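You operate a simulated robot arm through the tools that you are given. There is no shell and no other tool.

You run a simulated robot arm. Do the job below in one go: nothing can be reset, and whatever is moved stays where it is left.

Task
Take the four star knobs off the flower press, then its notched board.
Fine: knobs on the bench before the letter rack, board on the free bench beside the press.

The check looks at the end state, three seconds after you hand in, the way a careful person would. Anything else that was tipped, shoved, dropped, spilled or broken makes it a failure.

Robot
A 6-joint arm with a two-finger parallel gripper, fixed in place. Base frame: the origin is on the floor under the middle of its stand, x ahead of it, y to its left, z up; the work surface is at about z = 0.85. Units: m, rad, N and s.
With the tool pointing down near the work surface it reaches from about 0.14 to 0.84 m from the base axis. Its first joint turns from -2.897 to 2.897 rad. Payload 3.91 kg.
The tool frame sits at the grasp point between the pads (the TCP): z along the fingers, y along the line on which they close. The tips reach 0.03 m beyond it. The gripper opens to 0.11 m. The fingers are 0.02 m wide and 0.01 m thick; the gripper's body (0.048 by 0.112 m) begins 0.055 m behind the TCP.
Orientation is that of the tool frame in the base frame, as [roll, pitch, yaw] about the fixed x, y, z axes, in that order (R = Rz(yaw) Ry(pitch) Rx(roll)). With the fingers straight down and closing along the base's y, the tool's x points along the base's -x, its y along +y and its z along -z.

Tools
- The arm moves only by the tool nudge_tool. Its argument "commands" is a list that holds one entry, the list of rows, each a list of 7 numbers: the shift along the tool's x, y, z in m, then the turn, a rotation vector about the tool's x, y, z in rad, then the finger opening in m, from 0 to 0.11. In form: [[[x, y, z, rx, ry, rz, gripper], ...]]. A call has 1 to 20 rows; each row is the pose to reach, as a shift and turn from the pose commanded when the call began, along the tool's axes at that moment. Each row takes 0.2 s and may step no farther than 0.05 m and 0.15 rad from the row before; otherwise, or with a gripper value out of range, the whole call is refused. A pose out of reach is approached as far as the arm can. The call stops where the force on the tool passes 90 N (or 10 N more than at its start, if that is more) or the arm is blocked; 0.2 s more then pass. The fingers move at their own pace (about 0.108 m/s each) and stop on an object; they squeeze with about 23 N. The grip force told is the motor's: it shows also when the fingers shut on nothing. Time passes only in rows, and 0.2 s behind the last, so rows that repeat a pose let the fingers close. It gives the time, the measured TCP pose, the force on the tool (base axes), the opening and the grip force at its end, in the units of the frame above (readings bear some noise), with the torque about the TCP (base axes, N m) and any sound that the robot's microphone picked up.
- Cameras (640 x 400 px; columns grow to the right, rows downward): "scene" is fixed at [0.2221, 0.4995, 1.4634]; the picture's right is [-0.69, -0.72, 0.00], its down [-0.44, 0.42, -0.79] and it looks along [0.57, -0.55, -0.61] (base axes); focal length 359 px, centre (320, 200). "wrist" rides on the gripper at [0.077, 0.007, -0.114] in the tool frame; the picture's right is [-0.09, 1.00, 0.00], its down [-0.80, -0.07, -0.59] and it looks along [-0.59, -0.05, 0.80] (tool axes); focal length 270 px, centre (320, 200).
- capture(camera): a new picture of that camera. No time passes.
- slide_trunk(by): slides the trunk up (or, below 0, down) by that many m; the arm rides with it, the base frame stays. It gives what a move gives, with no picture.
- locate(camera, pixels): for up to 12 pixels [column, row] of the newest picture of that camera ("zoom" is the newest enlarged one), the place [x, y, z] in the base frame of the surface seen there, good to about 0.002 m. No time passes.
- enlarge(camera, box): a new picture of the part [left, top, right, bottom] of that camera's present view, enlarged. No time passes.
- finish_job(): hands the job in; it is judged then, once.

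Unless the task says otherwise, let go and move clear before handing in.

The tools are called after ">>>" as name(argument=value, ...) on one line, values as JSON. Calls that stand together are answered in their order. nudge_tool: Moves the arm, as the interface text tells. Its arguments: {"type":"object","properties":{"commands":{"type":"array","items":{"type":"array","items":{"type":"array","items":{"type":"number"}}}}},"required":["commands"]} The other tools are called the same way: slide_trunk (by) moves the trunk up or down; capture (camera) takes a picture; locate (camera, pixels) gives the place of the surface under pixels of a picture; enlarge (camera, box) takes an enlarged picture of a part of a camera's view; finish_job () hands the job in.

At the start:

```text
t: 0.0
tcp_pos: [0.5027, -0.1251, 1.1282]
tcp_rot: [3.14, 0.0, -3.139]
ft_force: [0.4, -0.4, -0.2]
wrist_torque: [0.01, 0.0, -0.02]
grip_width: 0.1101
grasp_force: 0.0
trunk travel left (down, up): [-0.425, 0.115]
```

scene: 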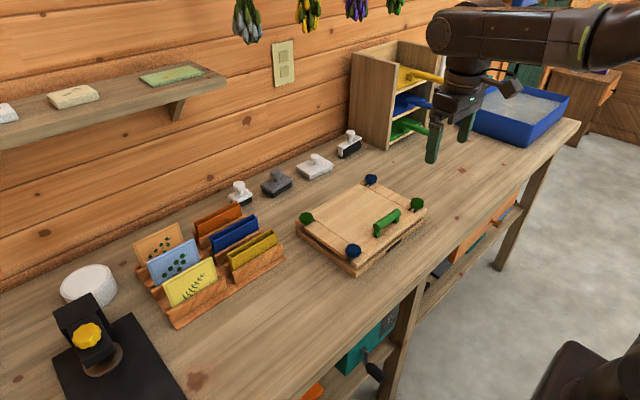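
wrist: 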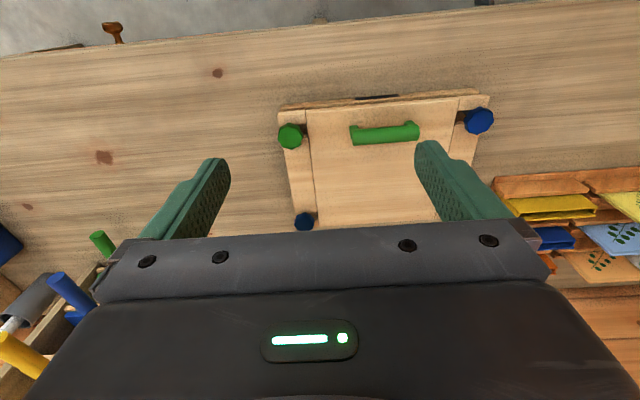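

The scene picture shows the press around pixels (300-425, 175-275) with two blue and two green knobs and a green handle. I'll look closer before moving.

>>> enlarge(camera="scene", box=[280, 160, 440, 280])

>>> enlarge(camera="wrist", box=[250, 70, 520, 240])

>>> locate(camera="scene", pixels=[[306, 218], [353, 250], [417, 203], [371, 180], [385, 224], [350, 210], [400, 210], [340, 290], [230, 310], [280, 262], [330, 175], [460, 200]])

```text
3.33 times, centred on (360, 220) of scene
```

zoom: 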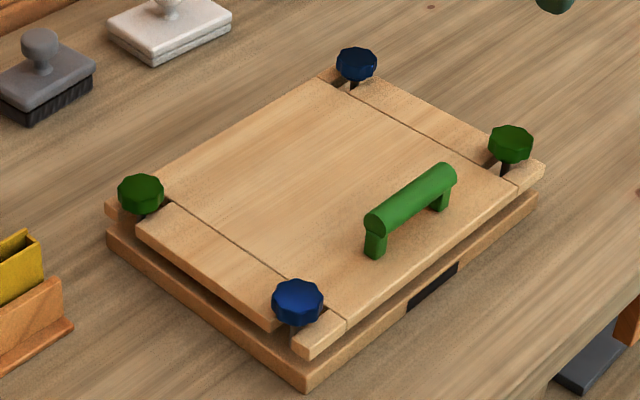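

```text
2.35 times, centred on (385, 155) of wrist
```

zoom: 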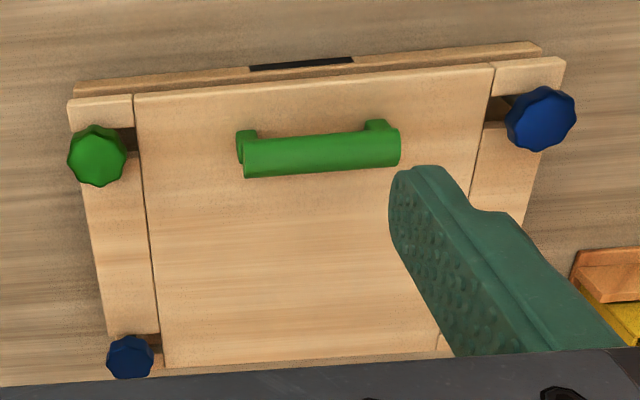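

```text
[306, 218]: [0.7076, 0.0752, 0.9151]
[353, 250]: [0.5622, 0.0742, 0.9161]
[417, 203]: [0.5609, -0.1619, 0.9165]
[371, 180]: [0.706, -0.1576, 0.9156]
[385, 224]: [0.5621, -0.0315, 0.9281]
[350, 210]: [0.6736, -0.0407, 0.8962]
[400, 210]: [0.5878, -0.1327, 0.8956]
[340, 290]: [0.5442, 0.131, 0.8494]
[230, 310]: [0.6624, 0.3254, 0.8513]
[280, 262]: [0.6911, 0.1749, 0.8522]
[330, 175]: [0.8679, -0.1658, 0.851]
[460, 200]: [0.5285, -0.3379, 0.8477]
```

The knob tops sit at z≈0.916 and the board top at z≈0.896. I'll check the wall card at (283,62), the front of the letter rack and the free bench to the right of the press before planning.

>>> enlarge(camera="scene", box=[260, 30, 310, 95])

>>> enlarge(camera="scene", box=[130, 190, 330, 340])

>>> enlarge(camera="scene", box=[380, 60, 600, 230])

>>> enlarge(camera="scene", box=[340, 165, 440, 225])

>>> enlarge(camera="scene", box=[290, 200, 390, 280])

```text
6.15 times, centred on (285, 62) of scene
```

zoom: 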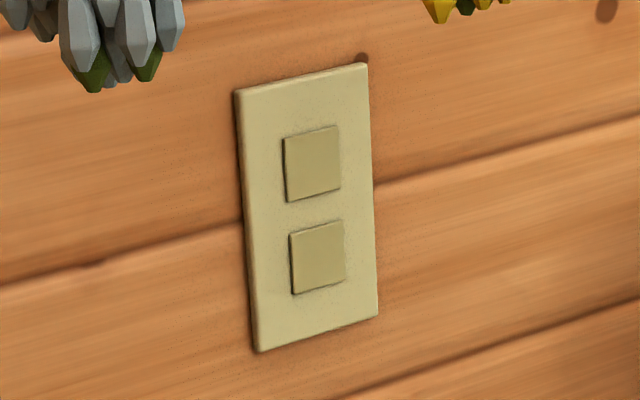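

```text
2.67 times, centred on (230, 265) of scene
```

zoom: 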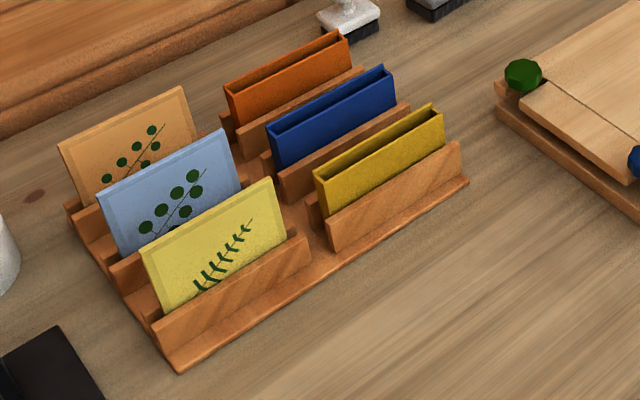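

```text
2.35 times, centred on (490, 145) of scene
```

zoom: 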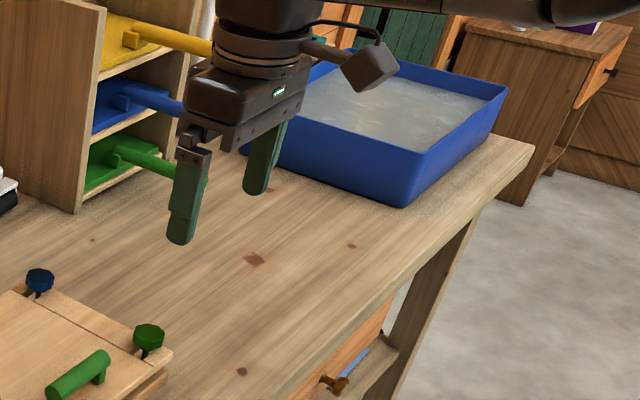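

```text
6.40 times, centred on (390, 195) of scene
```

zoom: 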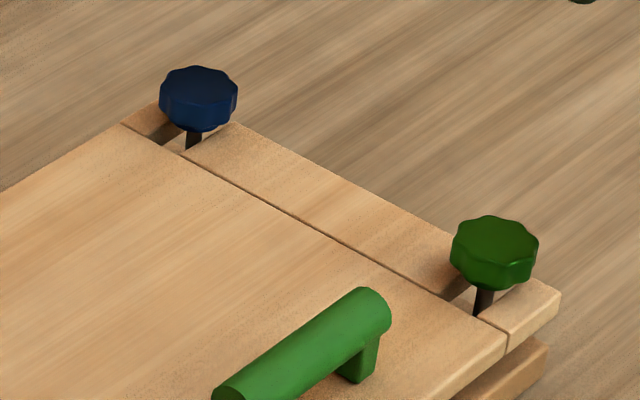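

```text
5.00 times, centred on (340, 240) of scene
```

zoom: 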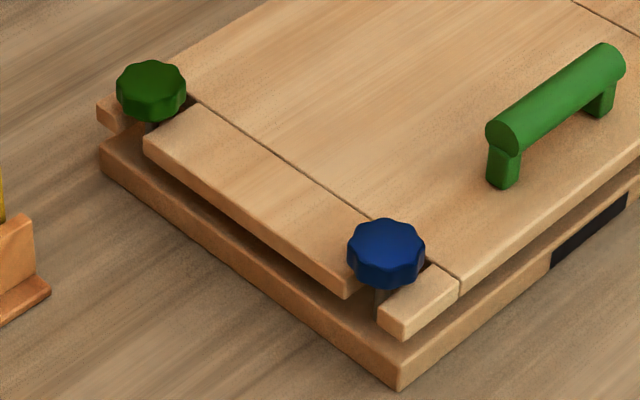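

The zoomed views show each knob sitting on a stud in a side-open notch of the board, with about 1 cm gap below the head. I'll measure knob size, board edges and base from the newest zoom.

>>> locate(camera="zoom", pixels=[[151, 80], [120, 88], [183, 88], [386, 238], [350, 240], [422, 240], [386, 222], [386, 254], [381, 315], [400, 362], [150, 140], [340, 280]])

>>> locate(camera="scene", pixels=[[372, 229], [394, 213], [384, 216], [356, 262], [301, 222], [424, 207], [366, 178], [364, 259], [400, 243], [160, 340], [185, 325], [285, 265]])

```text
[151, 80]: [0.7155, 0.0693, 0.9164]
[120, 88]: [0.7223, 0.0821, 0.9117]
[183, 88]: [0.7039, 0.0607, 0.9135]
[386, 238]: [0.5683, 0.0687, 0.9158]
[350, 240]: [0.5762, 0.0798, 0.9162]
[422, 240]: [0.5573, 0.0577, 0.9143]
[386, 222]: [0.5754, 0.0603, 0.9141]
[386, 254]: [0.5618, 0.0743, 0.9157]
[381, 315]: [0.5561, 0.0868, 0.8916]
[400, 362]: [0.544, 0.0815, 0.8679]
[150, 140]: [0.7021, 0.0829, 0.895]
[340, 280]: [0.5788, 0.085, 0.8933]
```

```text
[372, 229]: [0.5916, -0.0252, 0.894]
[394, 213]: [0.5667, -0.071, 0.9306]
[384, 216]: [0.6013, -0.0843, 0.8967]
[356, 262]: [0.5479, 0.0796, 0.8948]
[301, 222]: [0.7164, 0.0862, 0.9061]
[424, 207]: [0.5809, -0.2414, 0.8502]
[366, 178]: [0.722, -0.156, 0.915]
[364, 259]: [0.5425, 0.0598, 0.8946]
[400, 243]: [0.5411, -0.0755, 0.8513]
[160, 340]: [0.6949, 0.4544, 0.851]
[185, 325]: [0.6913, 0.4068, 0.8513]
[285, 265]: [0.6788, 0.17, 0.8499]
```

The near blue knob is centred at about (0.567, 0.069), top z≈0.916 and about 0.029 m across. I'll move above it at z≈1.0 to see it with the wrist camera.

>>> nudge_tool(commands=[[[-0.011, 0.0324, 0.021, 0, 0, 0, 0.11], [-0.022, 0.0648, 0.042, 0, 0, 0, 0.08], [-0.033, 0.0972, 0.064, 0, 0, 0, 0.06], [-0.044, 0.1296, 0.085, 0, 0, 0, 0.06], [-0.055, 0.162, 0.106, 0, 0, 0, 0.06], [-0.0648, 0.194, 0.128, 0, 0, 0, 0.06], [-0.0648, 0.194, 0.128, 0, 0, 0, 0.06]]])

>>> capture(camera="wrist")

>>> capture(camera="scene")

```text
t: 1.6
tcp_pos: [0.5677, 0.0695, 1.0008]
tcp_rot: [3.141, 0.0, -3.14]
ft_force: [-0.4, -0.5, -0.8]
wrist_torque: [0.0, 0.0, -0.03]
grip_width: 0.0598
grasp_force: 0.1
trunk travel left (down, up): [-0.425, 0.115]
```

```text
taken
```

wrist: 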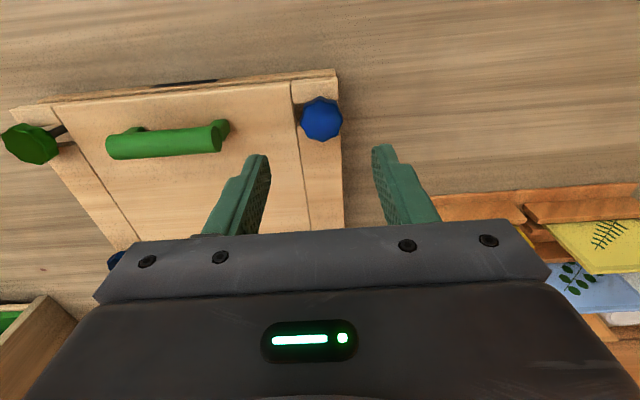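

```text
taken
```

scene: 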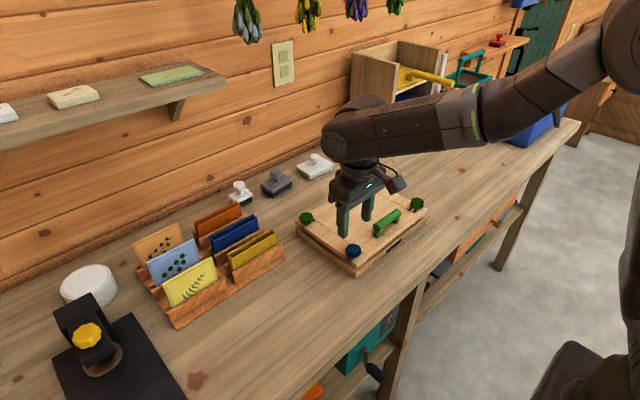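

The wrist view shows the blue knob at about (321,118). I'll locate its rim points for an exact centre.

>>> enlarge(camera="wrist", box=[280, 70, 360, 170])

>>> locate(camera="wrist", pixels=[[321, 118], [303, 118], [340, 118], [321, 99], [321, 136], [310, 105], [334, 105], [30, 143], [335, 72], [342, 200], [190, 140], [330, 160]])

```text
4.00 times, centred on (320, 120) of wrist
```

zoom: 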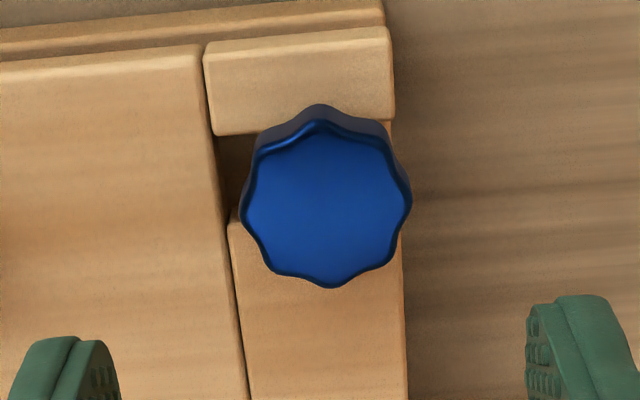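

```text
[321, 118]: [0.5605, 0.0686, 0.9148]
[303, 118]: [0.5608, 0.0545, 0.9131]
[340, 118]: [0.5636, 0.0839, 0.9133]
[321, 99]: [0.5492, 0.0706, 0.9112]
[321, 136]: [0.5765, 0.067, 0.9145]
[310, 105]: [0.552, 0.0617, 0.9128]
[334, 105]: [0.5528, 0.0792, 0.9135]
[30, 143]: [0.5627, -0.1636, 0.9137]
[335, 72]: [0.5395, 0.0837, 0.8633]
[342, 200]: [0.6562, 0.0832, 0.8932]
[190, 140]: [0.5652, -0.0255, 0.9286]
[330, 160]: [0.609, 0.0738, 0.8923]
```

The knob centre is about (0.566, 0.069), rim from y≈0.0545 to 0.084. I'll descend to TCP z≈0.930, which leaves the tips about 4 mm over the board, with the fingers open.

>>> nudge_tool(commands=[[[0.0014, -0.0005, 0.03, 0, 0, 0, 0.06], [0.0014, -0.0005, 0.055, 0, 0, 0, 0.06], [0.0014, -0.0005, 0.065, 0, 0, 0, 0.06], [0.0014, -0.0005, 0.0705, 0, 0, 0, 0.06], [0.0014, -0.0005, 0.0705, 0, 0, 0, 0.06]]])

>>> capture(camera="wrist")

>>> enlarge(camera="scene", box=[310, 210, 400, 280])

```text
t: 2.8
tcp_pos: [0.5643, 0.0687, 0.93]
tcp_rot: [3.14, 0.001, -3.141]
ft_force: [-0.3, -0.4, 0.2]
wrist_torque: [-0.01, -0.01, 0.02]
grip_width: 0.0599
grasp_force: 0.1
trunk travel left (down, up): [-0.425, 0.115]
```

```text
taken
```

wrist: 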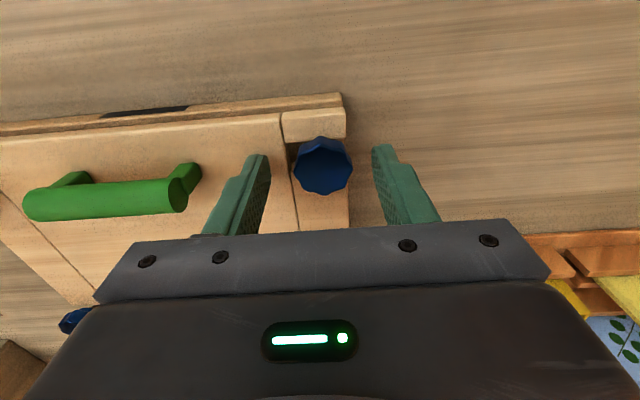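

```text
5.71 times, centred on (355, 245) of scene
```

zoom: 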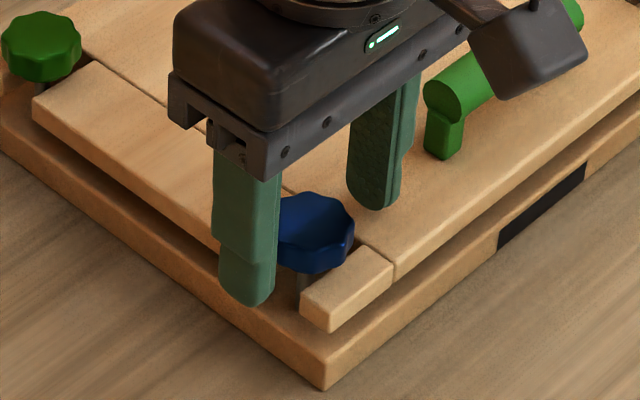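

The tips straddle the knob with no contact. I'll fine-check the knob's fore-aft centring relative to the fingers.

>>> enlarge(camera="wrist", box=[260, 110, 380, 220])

>>> locate(camera="wrist", pixels=[[322, 165], [322, 150], [322, 190], [297, 165], [350, 165], [322, 142], [322, 180], [300, 180], [346, 180]])

```text
3.64 times, centred on (320, 165) of wrist
```

zoom: 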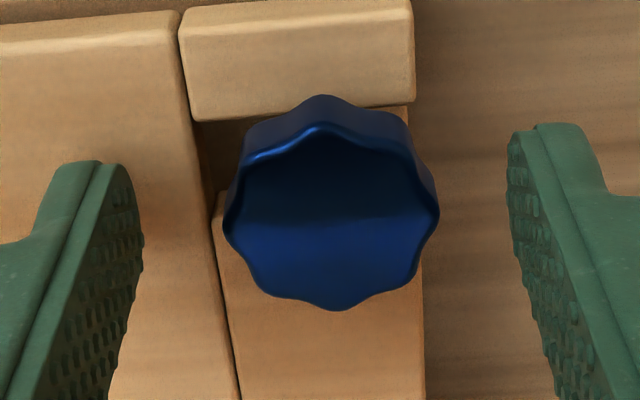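

```text
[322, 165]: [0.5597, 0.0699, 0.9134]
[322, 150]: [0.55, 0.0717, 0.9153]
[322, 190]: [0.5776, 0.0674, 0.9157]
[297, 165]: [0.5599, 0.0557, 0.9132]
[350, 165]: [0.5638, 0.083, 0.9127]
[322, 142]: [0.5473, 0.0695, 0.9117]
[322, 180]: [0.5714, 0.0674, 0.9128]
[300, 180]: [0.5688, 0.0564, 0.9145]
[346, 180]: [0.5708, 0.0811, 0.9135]
```

Wrist measurements put the knob centre near x≈0.564, y≈0.0695. I'll re-read the pose with a hold to see the noise, then close gently.

>>> nudge_tool(commands=[[[0.001, 0.0003, 0, 0, 0, 0, 0.06], [0.001, 0.0003, 0, 0, 0, 0, 0.06]]])

```text
t: 3.4
tcp_pos: [0.5658, 0.0696, 0.9295]
tcp_rot: [3.141, -0.001, -3.139]
ft_force: [0.0, 0.1, 0.1]
wrist_torque: [0.02, -0.01, -0.02]
grip_width: 0.0597
grasp_force: 0.1
trunk travel left (down, up): [-0.425, 0.115]
```

Noise is about ±1 mm and the fingers are centred on the knob. I'll close on it.

>>> nudge_tool(commands=[[[0, 0, 0, 0, 0, 0, 0.03], [0, 0, 0, 0, 0, 0, 0.0], [0, 0, 0, 0, 0, 0, 0.0], [0, 0, 0, 0, 0, 0, 0.0]]])

>>> enlarge(camera="scene", box=[310, 210, 400, 280])

```text
t: 4.4
tcp_pos: [0.5639, 0.0693, 0.9299]
tcp_rot: [-3.14, 0.0, -3.14]
ft_force: [0.0, 9.8, 0.8]
wrist_torque: [0.34, 0.02, -0.01]
grip_width: 0.0306
grasp_force: 22.9
trunk travel left (down, up): [-0.425, 0.115]
```

```text
5.71 times, centred on (355, 245) of scene
```

zoom: 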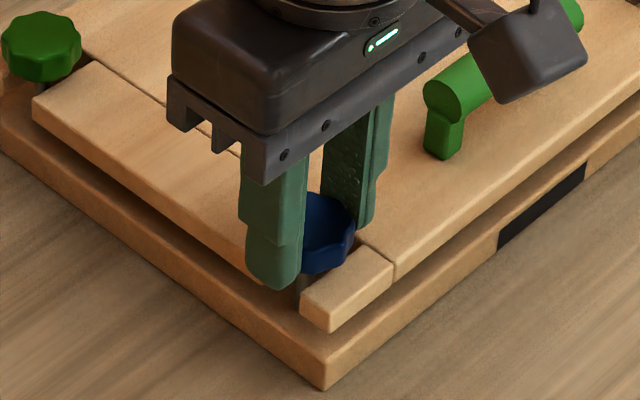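

The grip holds at 0.0306 m with 22.9 N, and a 9.8 N side force says the knob is slightly more +y. I'll shift +0.0007 in y and try a small counter-clockwise turn (negative about tool z) to see how it responds.

>>> nudge_tool(commands=[[[0, 0.0007, 0, 0, 0, 0, 0.0], [0, 0.0007, 0, 0, 0, -0.1, 0.0], [0, 0.0007, 0, 0, 0, -0.2, 0.0], [0, 0.0007, 0, 0, 0, -0.3, 0.0]]])

>>> enlarge(camera="wrist", box=[260, 110, 380, 220])

```text
t: 5.4
tcp_pos: [0.5641, 0.0706, 0.9285]
tcp_rot: [-3.141, 0.001, -2.837]
ft_force: [0.0, 7.4, 0.1]
wrist_torque: [0.21, -0.02, 0.02]
grip_width: 0.0304
grasp_force: 22.6
trunk travel left (down, up): [-0.425, 0.115]
```

```text
3.64 times, centred on (320, 165) of wrist
```

zoom: 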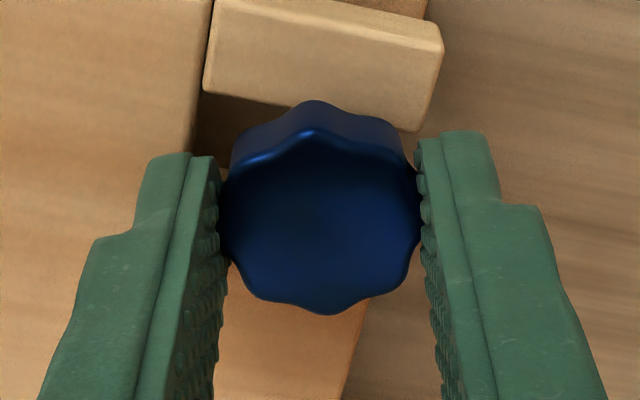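

The knob turned with the fingers with almost no resistance (torque z about 0.02, force z about 0). I'll keep turning counter-clockwise and watch force z to learn whether it climbs.

>>> nudge_tool(commands=[[[0, 0.0005, 0, 0, 0, -0.15, 0.0], [0, 0.0005, 0, 0, 0, -0.3, 0.0], [0, 0.0005, 0, 0, 0, -0.45, 0.0], [0, 0.0005, 0, 0, 0, -0.6, 0.0], [0, 0.0005, 0, 0, 0, -0.75, 0.0], [0, 0.0005, 0, 0, 0, -0.9, 0.0], [0, 0.0005, 0, 0, 0, -1.05, 0.0], [0, 0.0005, 0, 0, 0, -1.2, 0.0]]])

>>> enlarge(camera="wrist", box=[260, 110, 380, 220])

>>> enlarge(camera="scene", box=[310, 210, 400, 280])

```text
t: 7.2
tcp_pos: [0.5645, 0.0698, 0.9309]
tcp_rot: [-3.139, 0.001, -1.638]
ft_force: [5.6, 1.6, 7.1]
wrist_torque: [0.04, -0.13, -0.03]
grip_width: 0.0305
grasp_force: 22.7
trunk travel left (down, up): [-0.425, 0.115]
```

```text
3.64 times, centred on (320, 165) of wrist
```

zoom: 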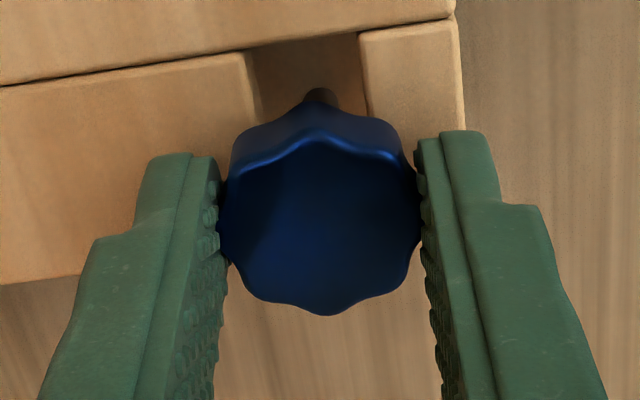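

```text
5.71 times, centred on (355, 245) of scene
```

zoom: 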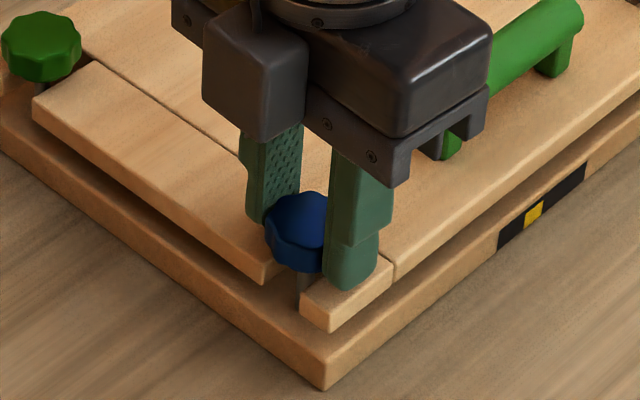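

Force z rose to +7 N, so counter-clockwise lifts this blue knob. The black strip on the press front now shows a yellow mark at zoom (533,213), so I'll look at that indicator closely.

>>> enlarge(camera="scene", box=[380, 225, 410, 255])

>>> capture(camera="scene")

>>> capture(camera="wrist")

```text
13.33 times, centred on (395, 240) of scene
```

zoom: 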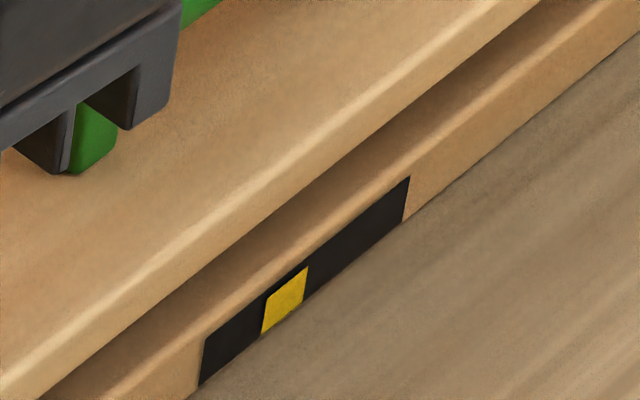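

```text
taken
```

scene: 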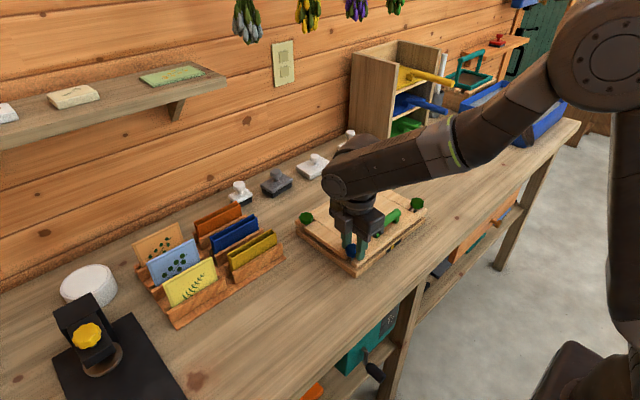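

```text
taken
```

wrist: 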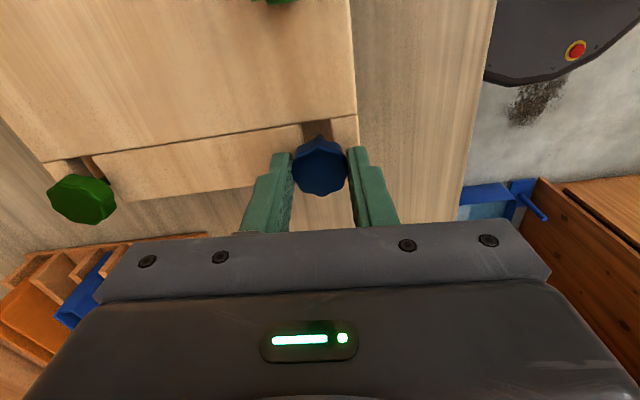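

The strip changed from all black to a yellow block at zoom (262-308, 270-330), which I read as a warning about uneven loosening. I'll stop here and loosen the diagonal blue knob by the same amount, after locating the obstacles near that corner.

>>> locate(camera="scene", pixels=[[372, 150], [402, 130], [446, 78], [430, 105], [349, 150], [315, 167], [350, 132], [276, 185], [460, 90], [371, 180]])

>>> nudge_tool(commands=[[[0, 0, 0, 0, 0, 0, 0.06], [0, 0, 0, 0, 0, 0, 0.06], [0, 0, -0.035, 0, 0, 0, 0.06], [0, 0, -0.07, 0, 0, 0, 0.06]]])

>>> capture(camera="scene")

>>> enlarge(camera="scene", box=[310, 210, 410, 280])

```text
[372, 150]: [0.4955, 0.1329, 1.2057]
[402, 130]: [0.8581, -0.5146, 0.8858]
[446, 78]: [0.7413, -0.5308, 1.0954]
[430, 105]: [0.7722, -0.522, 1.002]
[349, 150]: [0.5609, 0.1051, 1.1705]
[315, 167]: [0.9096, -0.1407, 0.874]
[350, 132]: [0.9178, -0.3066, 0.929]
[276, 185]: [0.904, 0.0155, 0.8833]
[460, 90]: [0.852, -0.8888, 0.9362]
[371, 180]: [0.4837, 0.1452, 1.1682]
```

```text
t: 8.2
tcp_pos: [0.5655, 0.0696, 0.9993]
tcp_rot: [3.141, -0.001, -1.639]
ft_force: [0.6, -0.2, 0.6]
wrist_torque: [-0.01, 0.02, 0.02]
grip_width: 0.06
grasp_force: 0.1
trunk travel left (down, up): [-0.425, 0.115]
```

```text
taken
```

scene: 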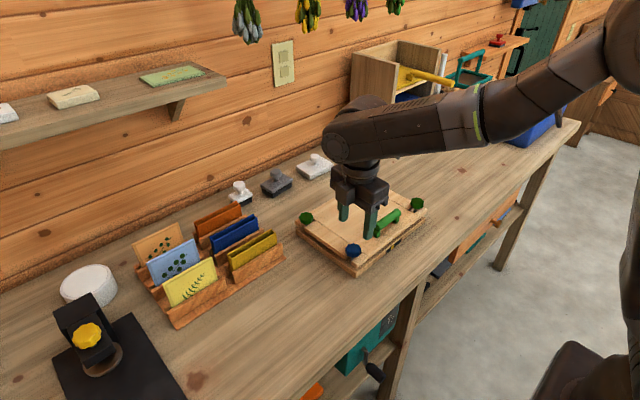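

```text
5.71 times, centred on (360, 245) of scene
```

zoom: 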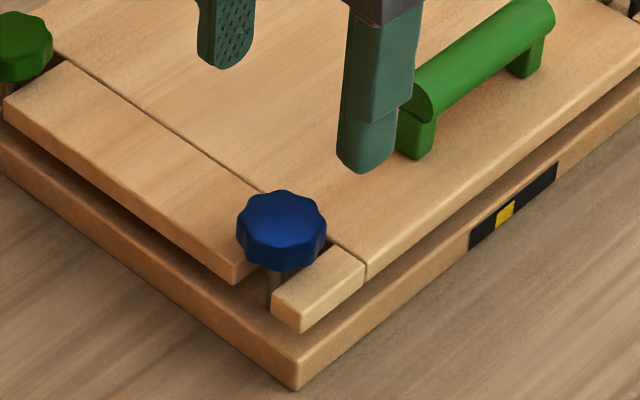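

The knob stays put when released, and the yellow mark remains. I'll measure the loosened knob's height and go over the diagonal far-right blue knob, unwinding the wrist on the way.

>>> locate(camera="zoom", pixels=[[282, 220], [270, 215], [295, 228], [282, 205], [20, 30], [330, 265], [320, 300], [250, 260], [400, 215], [470, 170], [510, 160], [300, 370]])

>>> nudge_tool(commands=[[[0.0224, -0.0162, 0, 0, 0, 0.15, 0.06], [0.0448, -0.0324, 0, 0, 0, 0.3, 0.06], [0.0672, -0.0486, 0, 0, 0, 0.45, 0.06], [0.0896, -0.0648, 0, 0, 0, 0.6, 0.06], [0.112, -0.081, 0, 0, 0, 0.75, 0.06], [0.1345, -0.0971, 0, 0, 0, 0.9, 0.06], [0.1569, -0.1133, 0, 0, 0, 1.05, 0.06], [0.1793, -0.1295, 0, 0, 0, 1.2, 0.06], [0.2017, -0.1457, 0, 0, 0, 1.35, 0.06], [0.2241, -0.1619, 0, 0, 0, 1.5, 0.06], [0.2241, -0.1619, 0, 0, 0, 1.5, 0.06]]])

>>> capture(camera="wrist")

>>> enlarge(camera="scene", box=[290, 170, 440, 280])

```text
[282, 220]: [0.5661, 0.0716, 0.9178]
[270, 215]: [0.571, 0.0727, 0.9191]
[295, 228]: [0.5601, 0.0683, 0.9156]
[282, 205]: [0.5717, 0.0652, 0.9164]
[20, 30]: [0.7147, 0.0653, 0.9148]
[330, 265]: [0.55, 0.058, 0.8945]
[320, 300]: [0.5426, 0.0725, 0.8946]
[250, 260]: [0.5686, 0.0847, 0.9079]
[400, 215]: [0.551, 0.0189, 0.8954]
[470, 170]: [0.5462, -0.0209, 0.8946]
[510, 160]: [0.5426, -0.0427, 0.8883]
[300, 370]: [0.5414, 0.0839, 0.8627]
```

```text
t: 10.6
tcp_pos: [0.7097, -0.1656, 0.999]
tcp_rot: [-3.141, 0.0, -3.141]
ft_force: [-0.4, 0.1, -0.1]
wrist_torque: [0.0, 0.01, 0.02]
grip_width: 0.0602
grasp_force: 0.0
trunk travel left (down, up): [-0.425, 0.115]
```

```text
taken
```

wrist: 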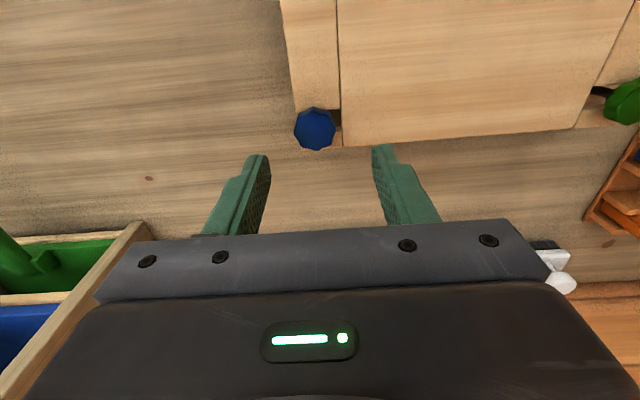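

```text
3.64 times, centred on (365, 225) of scene
```

zoom: 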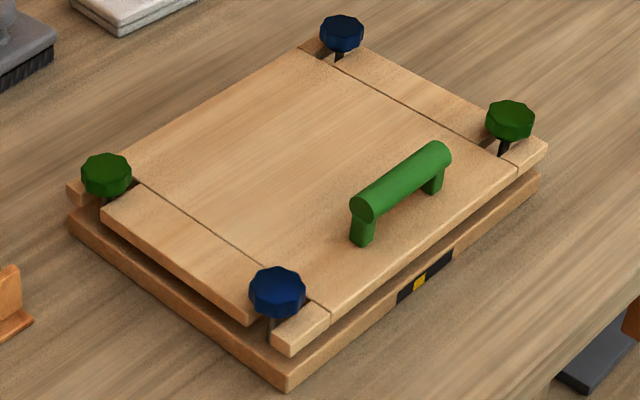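

The far-right blue knob is at wrist (315,128). I'll pin its centre.

>>> enlarge(camera="wrist", box=[270, 80, 360, 170])

>>> locate(camera="wrist", pixels=[[315, 130], [297, 130], [333, 130], [315, 113], [315, 147], [302, 118], [328, 118], [625, 102], [315, 140], [315, 120]])

```text
4.44 times, centred on (315, 125) of wrist
```

zoom: 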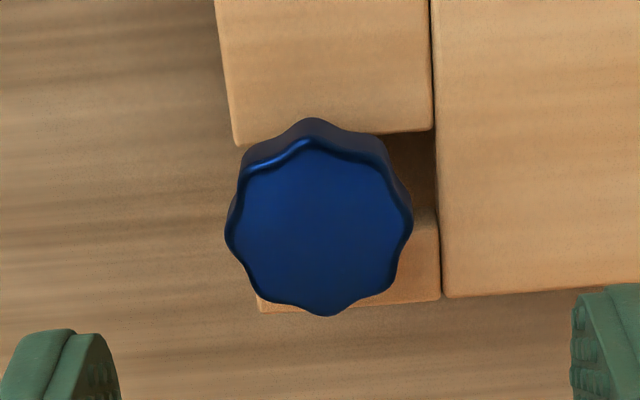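

```text
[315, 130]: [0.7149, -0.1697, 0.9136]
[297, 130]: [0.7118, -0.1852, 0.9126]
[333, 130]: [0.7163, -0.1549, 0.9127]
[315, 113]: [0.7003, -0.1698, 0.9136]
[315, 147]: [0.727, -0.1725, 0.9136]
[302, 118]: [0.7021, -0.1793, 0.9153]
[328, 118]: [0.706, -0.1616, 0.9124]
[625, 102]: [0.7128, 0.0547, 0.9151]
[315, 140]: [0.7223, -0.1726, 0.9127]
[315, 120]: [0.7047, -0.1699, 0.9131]
```

The knob centre is about (0.7155, -0.170), consistent with a 0.150 × 0.240 m knob rectangle. I'll descend on it and close.

>>> nudge_tool(commands=[[[-0.005, -0.0048, 0.03, 0, 0, 0, 0.06], [-0.005, -0.0048, 0.055, 0, 0, 0, 0.06], [-0.005, -0.0048, 0.065, 0, 0, 0, 0.06], [-0.005, -0.0048, 0.0697, 0, 0, 0, 0.06], [-0.005, -0.0048, 0.0697, 0, 0, 0, 0.03], [-0.005, -0.0048, 0.0697, 0, 0, 0, 0.0], [-0.005, -0.0048, 0.0697, 0, 0, 0, 0.0], [-0.005, -0.0048, 0.0697, 0, 0, 0, 0.0]]])

>>> enlarge(camera="wrist", box=[260, 110, 380, 220])

>>> enlarge(camera="scene", box=[290, 160, 440, 280])

```text
t: 12.4
tcp_pos: [0.7148, -0.17, 0.9301]
tcp_rot: [3.141, 0.001, -3.14]
ft_force: [0.6, 0.5, 0.7]
wrist_torque: [0.06, -0.05, -0.01]
grip_width: 0.0305
grasp_force: 23.2
trunk travel left (down, up): [-0.425, 0.115]
```

```text
3.64 times, centred on (320, 165) of wrist
```

zoom: 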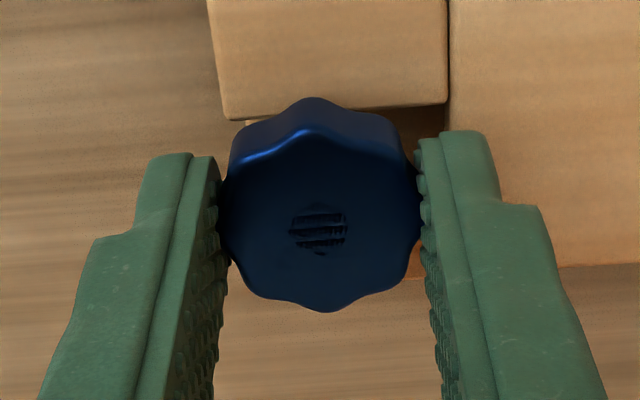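

```text
3.33 times, centred on (365, 220) of scene
```

zoom: 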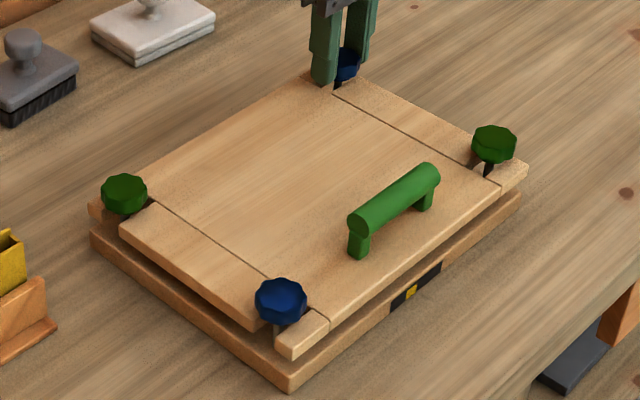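

The knob is gripped with almost no side force. I'll turn it 0.75 rad counter-clockwise with a tiny lift and check the force and the indicator.

>>> nudge_tool(commands=[[[0, 0, -0.0001, 0, 0, -0.15, 0.0], [0, 0, -0.0002, 0, 0, -0.3, 0.0], [0, 0, -0.0003, 0, 0, -0.45, 0.0], [0, 0, -0.0004, 0, 0, -0.6, 0.0], [0, 0, -0.0005, 0, 0, -0.75, 0.0]]])

>>> enlarge(camera="scene", box=[290, 160, 440, 280])

>>> enlarge(camera="scene", box=[380, 225, 410, 255])

```text
t: 13.6
tcp_pos: [0.7157, -0.1698, 0.9313]
tcp_rot: [3.141, 0.001, -2.388]
ft_force: [-1.4, 2.6, -0.1]
wrist_torque: [0.06, 0.06, 0.01]
grip_width: 0.0307
grasp_force: 22.6
trunk travel left (down, up): [-0.425, 0.115]
```

```text
3.33 times, centred on (365, 220) of scene
```

zoom: 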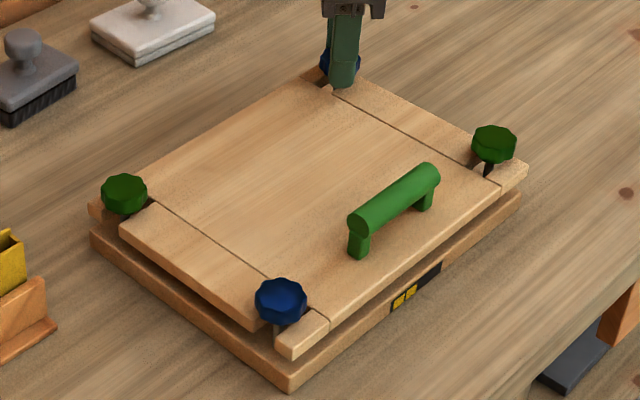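

```text
13.33 times, centred on (395, 240) of scene
```

zoom: 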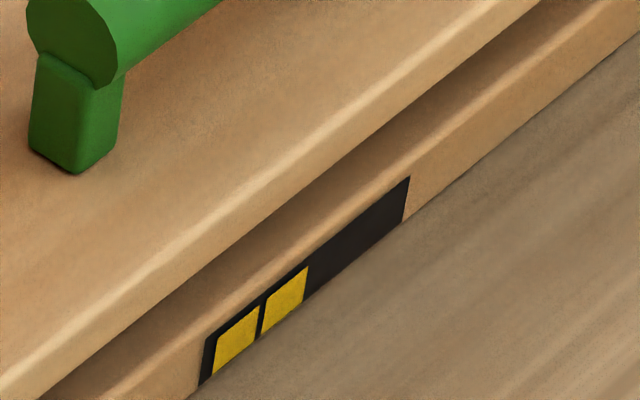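

A second segment lit beside the first, so the strip seems to have four segments, one per knob, and force z stayed near 0 with a 0.67 mm/rad lift. I'll continue this knob to 1.5 rad in total to see how its segment responds.

>>> nudge_tool(commands=[[[0, 0, -0.0001, 0, 0, -0.15, 0.0], [0, 0, -0.0002, 0, 0, -0.3, 0.0], [0, 0, -0.0003, 0, 0, -0.45, 0.0], [0, 0, -0.0004, 0, 0, -0.6, 0.0], [0, 0, -0.0005, 0, 0, -0.75, 0.0], [0, 0, -0.0006, 0, 0, -0.9, 0.0], [0, 0, -0.0007, 0, 0, -1.05, 0.0], [0, 0, -0.0008, 0, 0, -1.2, 0.0]]])

>>> enlarge(camera="scene", box=[290, 160, 440, 280])

>>> enlarge(camera="wrist", box=[240, 70, 400, 220])

```text
t: 15.4
tcp_pos: [0.715, -0.1705, 0.9313]
tcp_rot: [-3.142, -0.001, -1.19]
ft_force: [-5.4, 1.2, -0.4]
wrist_torque: [0.02, 0.19, 0.0]
grip_width: 0.0306
grasp_force: 22.8
trunk travel left (down, up): [-0.425, 0.115]
```

```text
3.33 times, centred on (365, 220) of scene
```

zoom: 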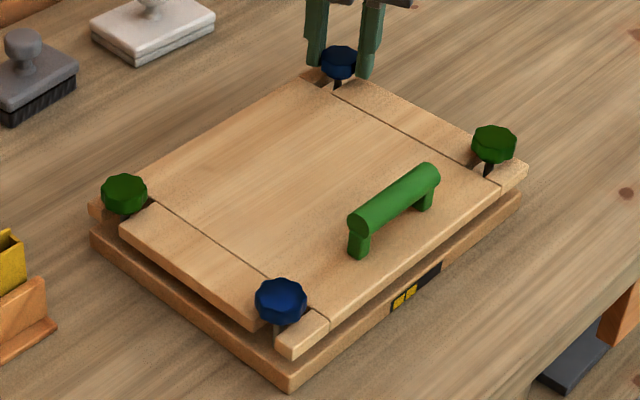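

```text
2.67 times, centred on (320, 145) of wrist
```

zoom: 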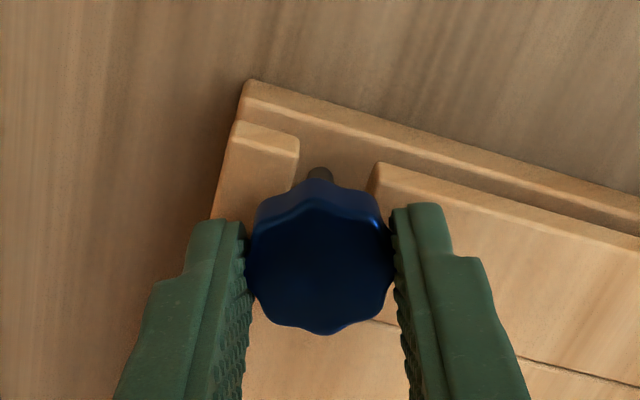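

Both blue segments are yellow and the thread pitch is about 0.67 mm/rad, opening counter-clockwise. Next I'll free the knob, rise, and go to the near-right green knob to learn its direction before taking any knob fully off.

>>> nudge_tool(commands=[[[0, 0, 0, 0, 0, 0, 0.06], [0, 0, 0, 0, 0, 0, 0.06], [0, 0, -0.035, 0, 0, 0, 0.06], [0, 0, -0.0687, 0, 0, 0, 0.06], [-0.0043, 0.0107, -0.0687, 0, 0, 0.15, 0.06], [-0.0086, 0.0215, -0.0687, 0, 0, 0.3, 0.06], [-0.0129, 0.0322, -0.0687, 0, 0, 0.45, 0.06], [-0.0172, 0.043, -0.0687, 0, 0, 0.6, 0.06], [-0.0215, 0.0537, -0.0687, 0, 0, 0.75, 0.06], [-0.0258, 0.0645, -0.0687, 0, 0, 0.9, 0.06], [-0.0301, 0.0752, -0.0687, 0, 0, 1.05, 0.06], [-0.0344, 0.086, -0.0687, 0, 0, 1.2, 0.06], [-0.0387, 0.0967, -0.0687, 0, 0, 1.35, 0.06], [-0.043, 0.1075, -0.0687, 0, 0, 1.5, 0.06], [-0.0473, 0.1182, -0.0687, 0, 0, 1.65, 0.06], [-0.0516, 0.129, -0.0687, 0, 0, 1.8, 0.06], [-0.0559, 0.1397, -0.0687, 0, 0, 1.95, 0.06], [-0.0559, 0.1397, -0.0687, 0, 0, 1.95, 0.06]]])

>>> enlarge(camera="wrist", box=[270, 80, 370, 180])

>>> enlarge(camera="scene", box=[290, 160, 440, 280])

```text
t: 19.2
tcp_pos: [0.5639, -0.1699, 1.0012]
tcp_rot: [-3.14, 0.0, -3.141]
ft_force: [-0.7, 0.8, 0.3]
wrist_torque: [0.0, -0.01, 0.02]
grip_width: 0.06
grasp_force: 0.0
trunk travel left (down, up): [-0.425, 0.115]
```

```text
4.00 times, centred on (320, 130) of wrist
```

zoom: 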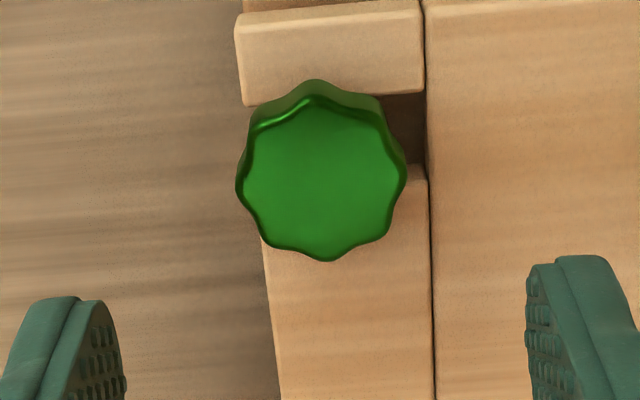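

```text
3.33 times, centred on (365, 220) of scene
```

zoom: 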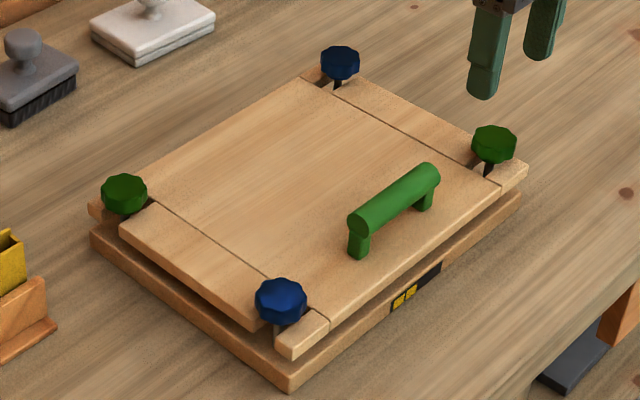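

The green knob is centred under the gripper at zoom (320,180). I'll descend and close on it.

>>> nudge_tool(commands=[[[0.0003, 0, 0.03, 0, 0, 0, 0.06], [0.0003, 0, 0.055, 0, 0, 0, 0.06], [0.0003, 0, 0.065, 0, 0, 0, 0.06], [0.0003, 0, 0.07, 0, 0, 0, 0.06], [0.0003, 0, 0.07, 0, 0, 0, 0.03], [0.0003, 0, 0.07, 0, 0, 0, 0.0], [0.0003, 0, 0.07, 0, 0, 0, 0.0], [0.0003, 0, 0.07, 0, 0, 0, 0.0]]])

>>> enlarge(camera="wrist", box=[260, 110, 380, 220])

```text
t: 21.0
tcp_pos: [0.564, -0.1702, 0.9298]
tcp_rot: [3.141, 0.0, -3.141]
ft_force: [-0.4, -1.0, 1.3]
wrist_torque: [-0.07, 0.01, 0.01]
grip_width: 0.0305
grasp_force: 23.3
trunk travel left (down, up): [-0.425, 0.115]
```

```text
3.64 times, centred on (320, 165) of wrist
```

zoom: 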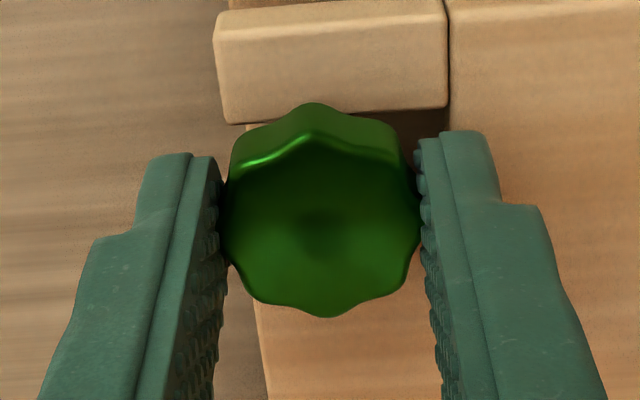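

The green knob is gripped cleanly. I'll test 0.3 rad counter-clockwise with no lift and read the torque and force z.

>>> nudge_tool(commands=[[[0, 0, 0, 0, 0, -0.1, 0.0], [0, 0, 0, 0, 0, -0.2, 0.0], [0, 0, 0, 0, 0, -0.3, 0.0]]])

>>> enlarge(camera="wrist", box=[260, 110, 380, 220])

>>> enlarge(camera="scene", box=[290, 160, 440, 280])

```text
t: 21.8
tcp_pos: [0.5653, -0.1705, 0.9309]
tcp_rot: [3.141, -0.002, -2.838]
ft_force: [-0.7, 0.1, -0.1]
wrist_torque: [0.02, 0.01, 0.01]
grip_width: 0.0305
grasp_force: 22.7
trunk travel left (down, up): [-0.425, 0.115]
```

```text
3.64 times, centred on (320, 165) of wrist
```

zoom: 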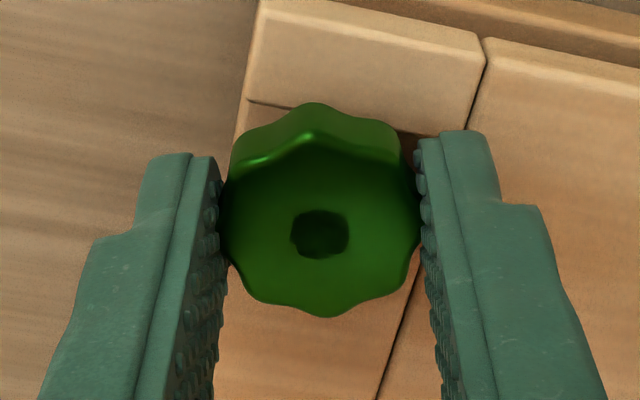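

```text
3.33 times, centred on (365, 220) of scene
```

zoom: 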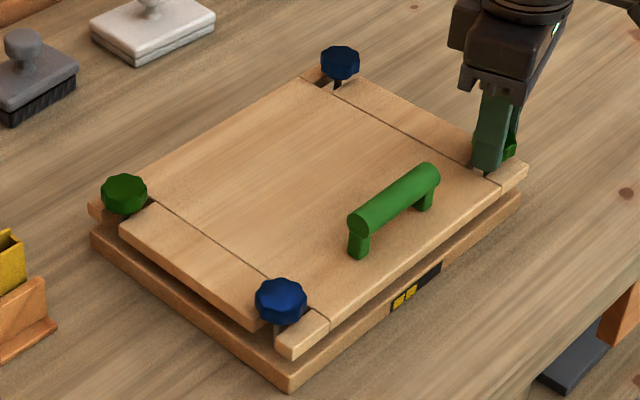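

There's no resistance at 0.3 rad and no new segment yet. I'll go to 0.75 rad total without lift, since the sign of force z will show whether it rises or sinks.

>>> nudge_tool(commands=[[[0, 0, 0, 0, 0, -0.15, 0.0], [0, 0, 0, 0, 0, -0.3, 0.0], [0, 0, 0, 0, 0, -0.45, 0.0]]])

>>> enlarge(camera="wrist", box=[260, 110, 380, 220])

>>> enlarge(camera="scene", box=[380, 225, 410, 255])

```text
t: 22.6
tcp_pos: [0.5648, -0.1698, 0.931]
tcp_rot: [-3.141, 0.001, -2.387]
ft_force: [-1.8, -0.3, -0.3]
wrist_torque: [-0.05, 0.12, 0.02]
grip_width: 0.0306
grasp_force: 22.8
trunk travel left (down, up): [-0.425, 0.115]
```

```text
3.64 times, centred on (320, 165) of wrist
```

zoom: 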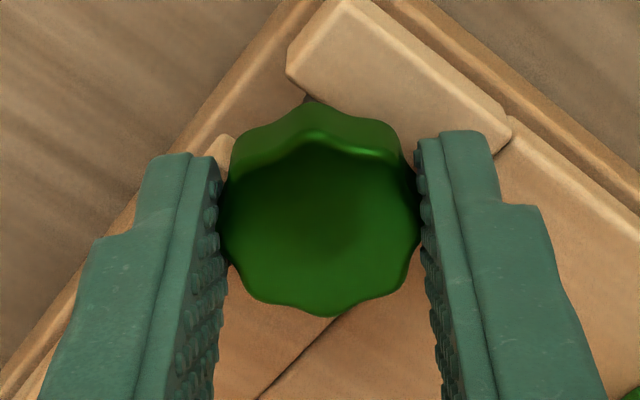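

```text
13.33 times, centred on (395, 240) of scene
```

zoom: 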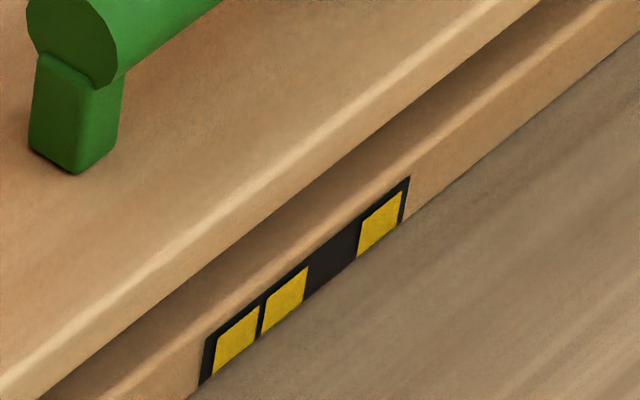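

The fourth segment lit for this green knob, so counter-clockwise acts the same way here. I'll turn further without lift to about 1.95 rad and watch force z.

>>> nudge_tool(commands=[[[0, 0, 0, 0, 0, -0.15, 0.0], [0, 0, 0, 0, 0, -0.3, 0.0], [0, 0, 0, 0, 0, -0.45, 0.0], [0, 0, 0, 0, 0, -0.6, 0.0], [0, 0, 0, 0, 0, -0.75, 0.0], [0, 0, 0, 0, 0, -0.9, 0.0]]])

>>> enlarge(camera="wrist", box=[260, 110, 380, 220])

>>> enlarge(camera="scene", box=[380, 180, 440, 225])

```text
t: 24.0
tcp_pos: [0.5654, -0.17, 0.9306]
tcp_rot: [3.141, 0.0, -1.49]
ft_force: [3.5, -3.1, 1.6]
wrist_torque: [-0.15, -0.1, 0.0]
grip_width: 0.0304
grasp_force: 22.8
trunk travel left (down, up): [-0.425, 0.115]
```

```text
3.64 times, centred on (320, 165) of wrist
```

zoom: 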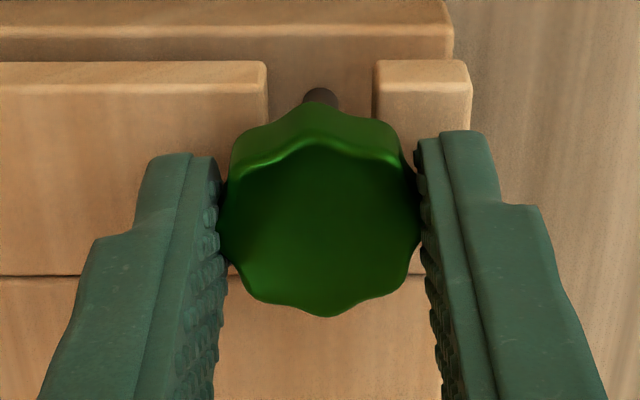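

```text
8.89 times, centred on (410, 202) of scene
```

zoom: 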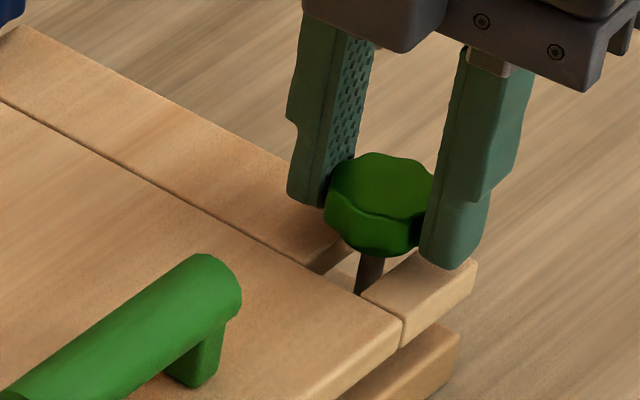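

Force z is only +1.6 N, so the rise is unclear. I'll measure this knob's top height against the untouched far-left green knob.

>>> locate(camera="zoom", pixels=[[380, 165], [365, 180], [380, 185], [400, 185], [375, 200], [395, 200], [355, 190], [410, 195], [300, 225], [290, 240], [430, 280], [415, 290]])

>>> capture(camera="scene")

>>> locate(camera="scene", pixels=[[306, 216], [306, 218], [304, 217], [308, 217], [307, 215], [305, 219], [352, 248], [353, 250], [355, 249], [350, 249], [371, 178], [371, 180]])

```text
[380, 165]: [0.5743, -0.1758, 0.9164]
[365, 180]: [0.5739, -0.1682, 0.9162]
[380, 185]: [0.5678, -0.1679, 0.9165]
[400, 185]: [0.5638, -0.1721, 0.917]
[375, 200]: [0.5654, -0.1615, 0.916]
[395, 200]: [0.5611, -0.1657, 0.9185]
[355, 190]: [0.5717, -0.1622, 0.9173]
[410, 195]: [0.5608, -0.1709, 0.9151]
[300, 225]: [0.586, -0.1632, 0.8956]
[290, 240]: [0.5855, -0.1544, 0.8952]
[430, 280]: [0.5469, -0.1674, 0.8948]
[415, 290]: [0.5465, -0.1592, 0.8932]
```

```text
taken
```

scene: 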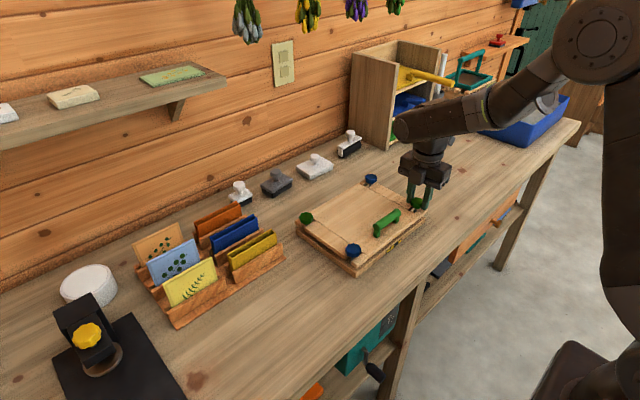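

```text
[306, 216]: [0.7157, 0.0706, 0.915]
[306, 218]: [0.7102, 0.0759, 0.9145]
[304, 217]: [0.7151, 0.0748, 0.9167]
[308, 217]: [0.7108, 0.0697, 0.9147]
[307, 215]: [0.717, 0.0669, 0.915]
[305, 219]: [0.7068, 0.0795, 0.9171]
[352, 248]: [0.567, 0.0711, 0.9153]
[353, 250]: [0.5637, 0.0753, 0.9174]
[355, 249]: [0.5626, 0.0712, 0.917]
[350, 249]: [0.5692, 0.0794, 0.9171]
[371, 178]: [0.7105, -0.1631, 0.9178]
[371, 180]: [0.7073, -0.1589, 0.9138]
```

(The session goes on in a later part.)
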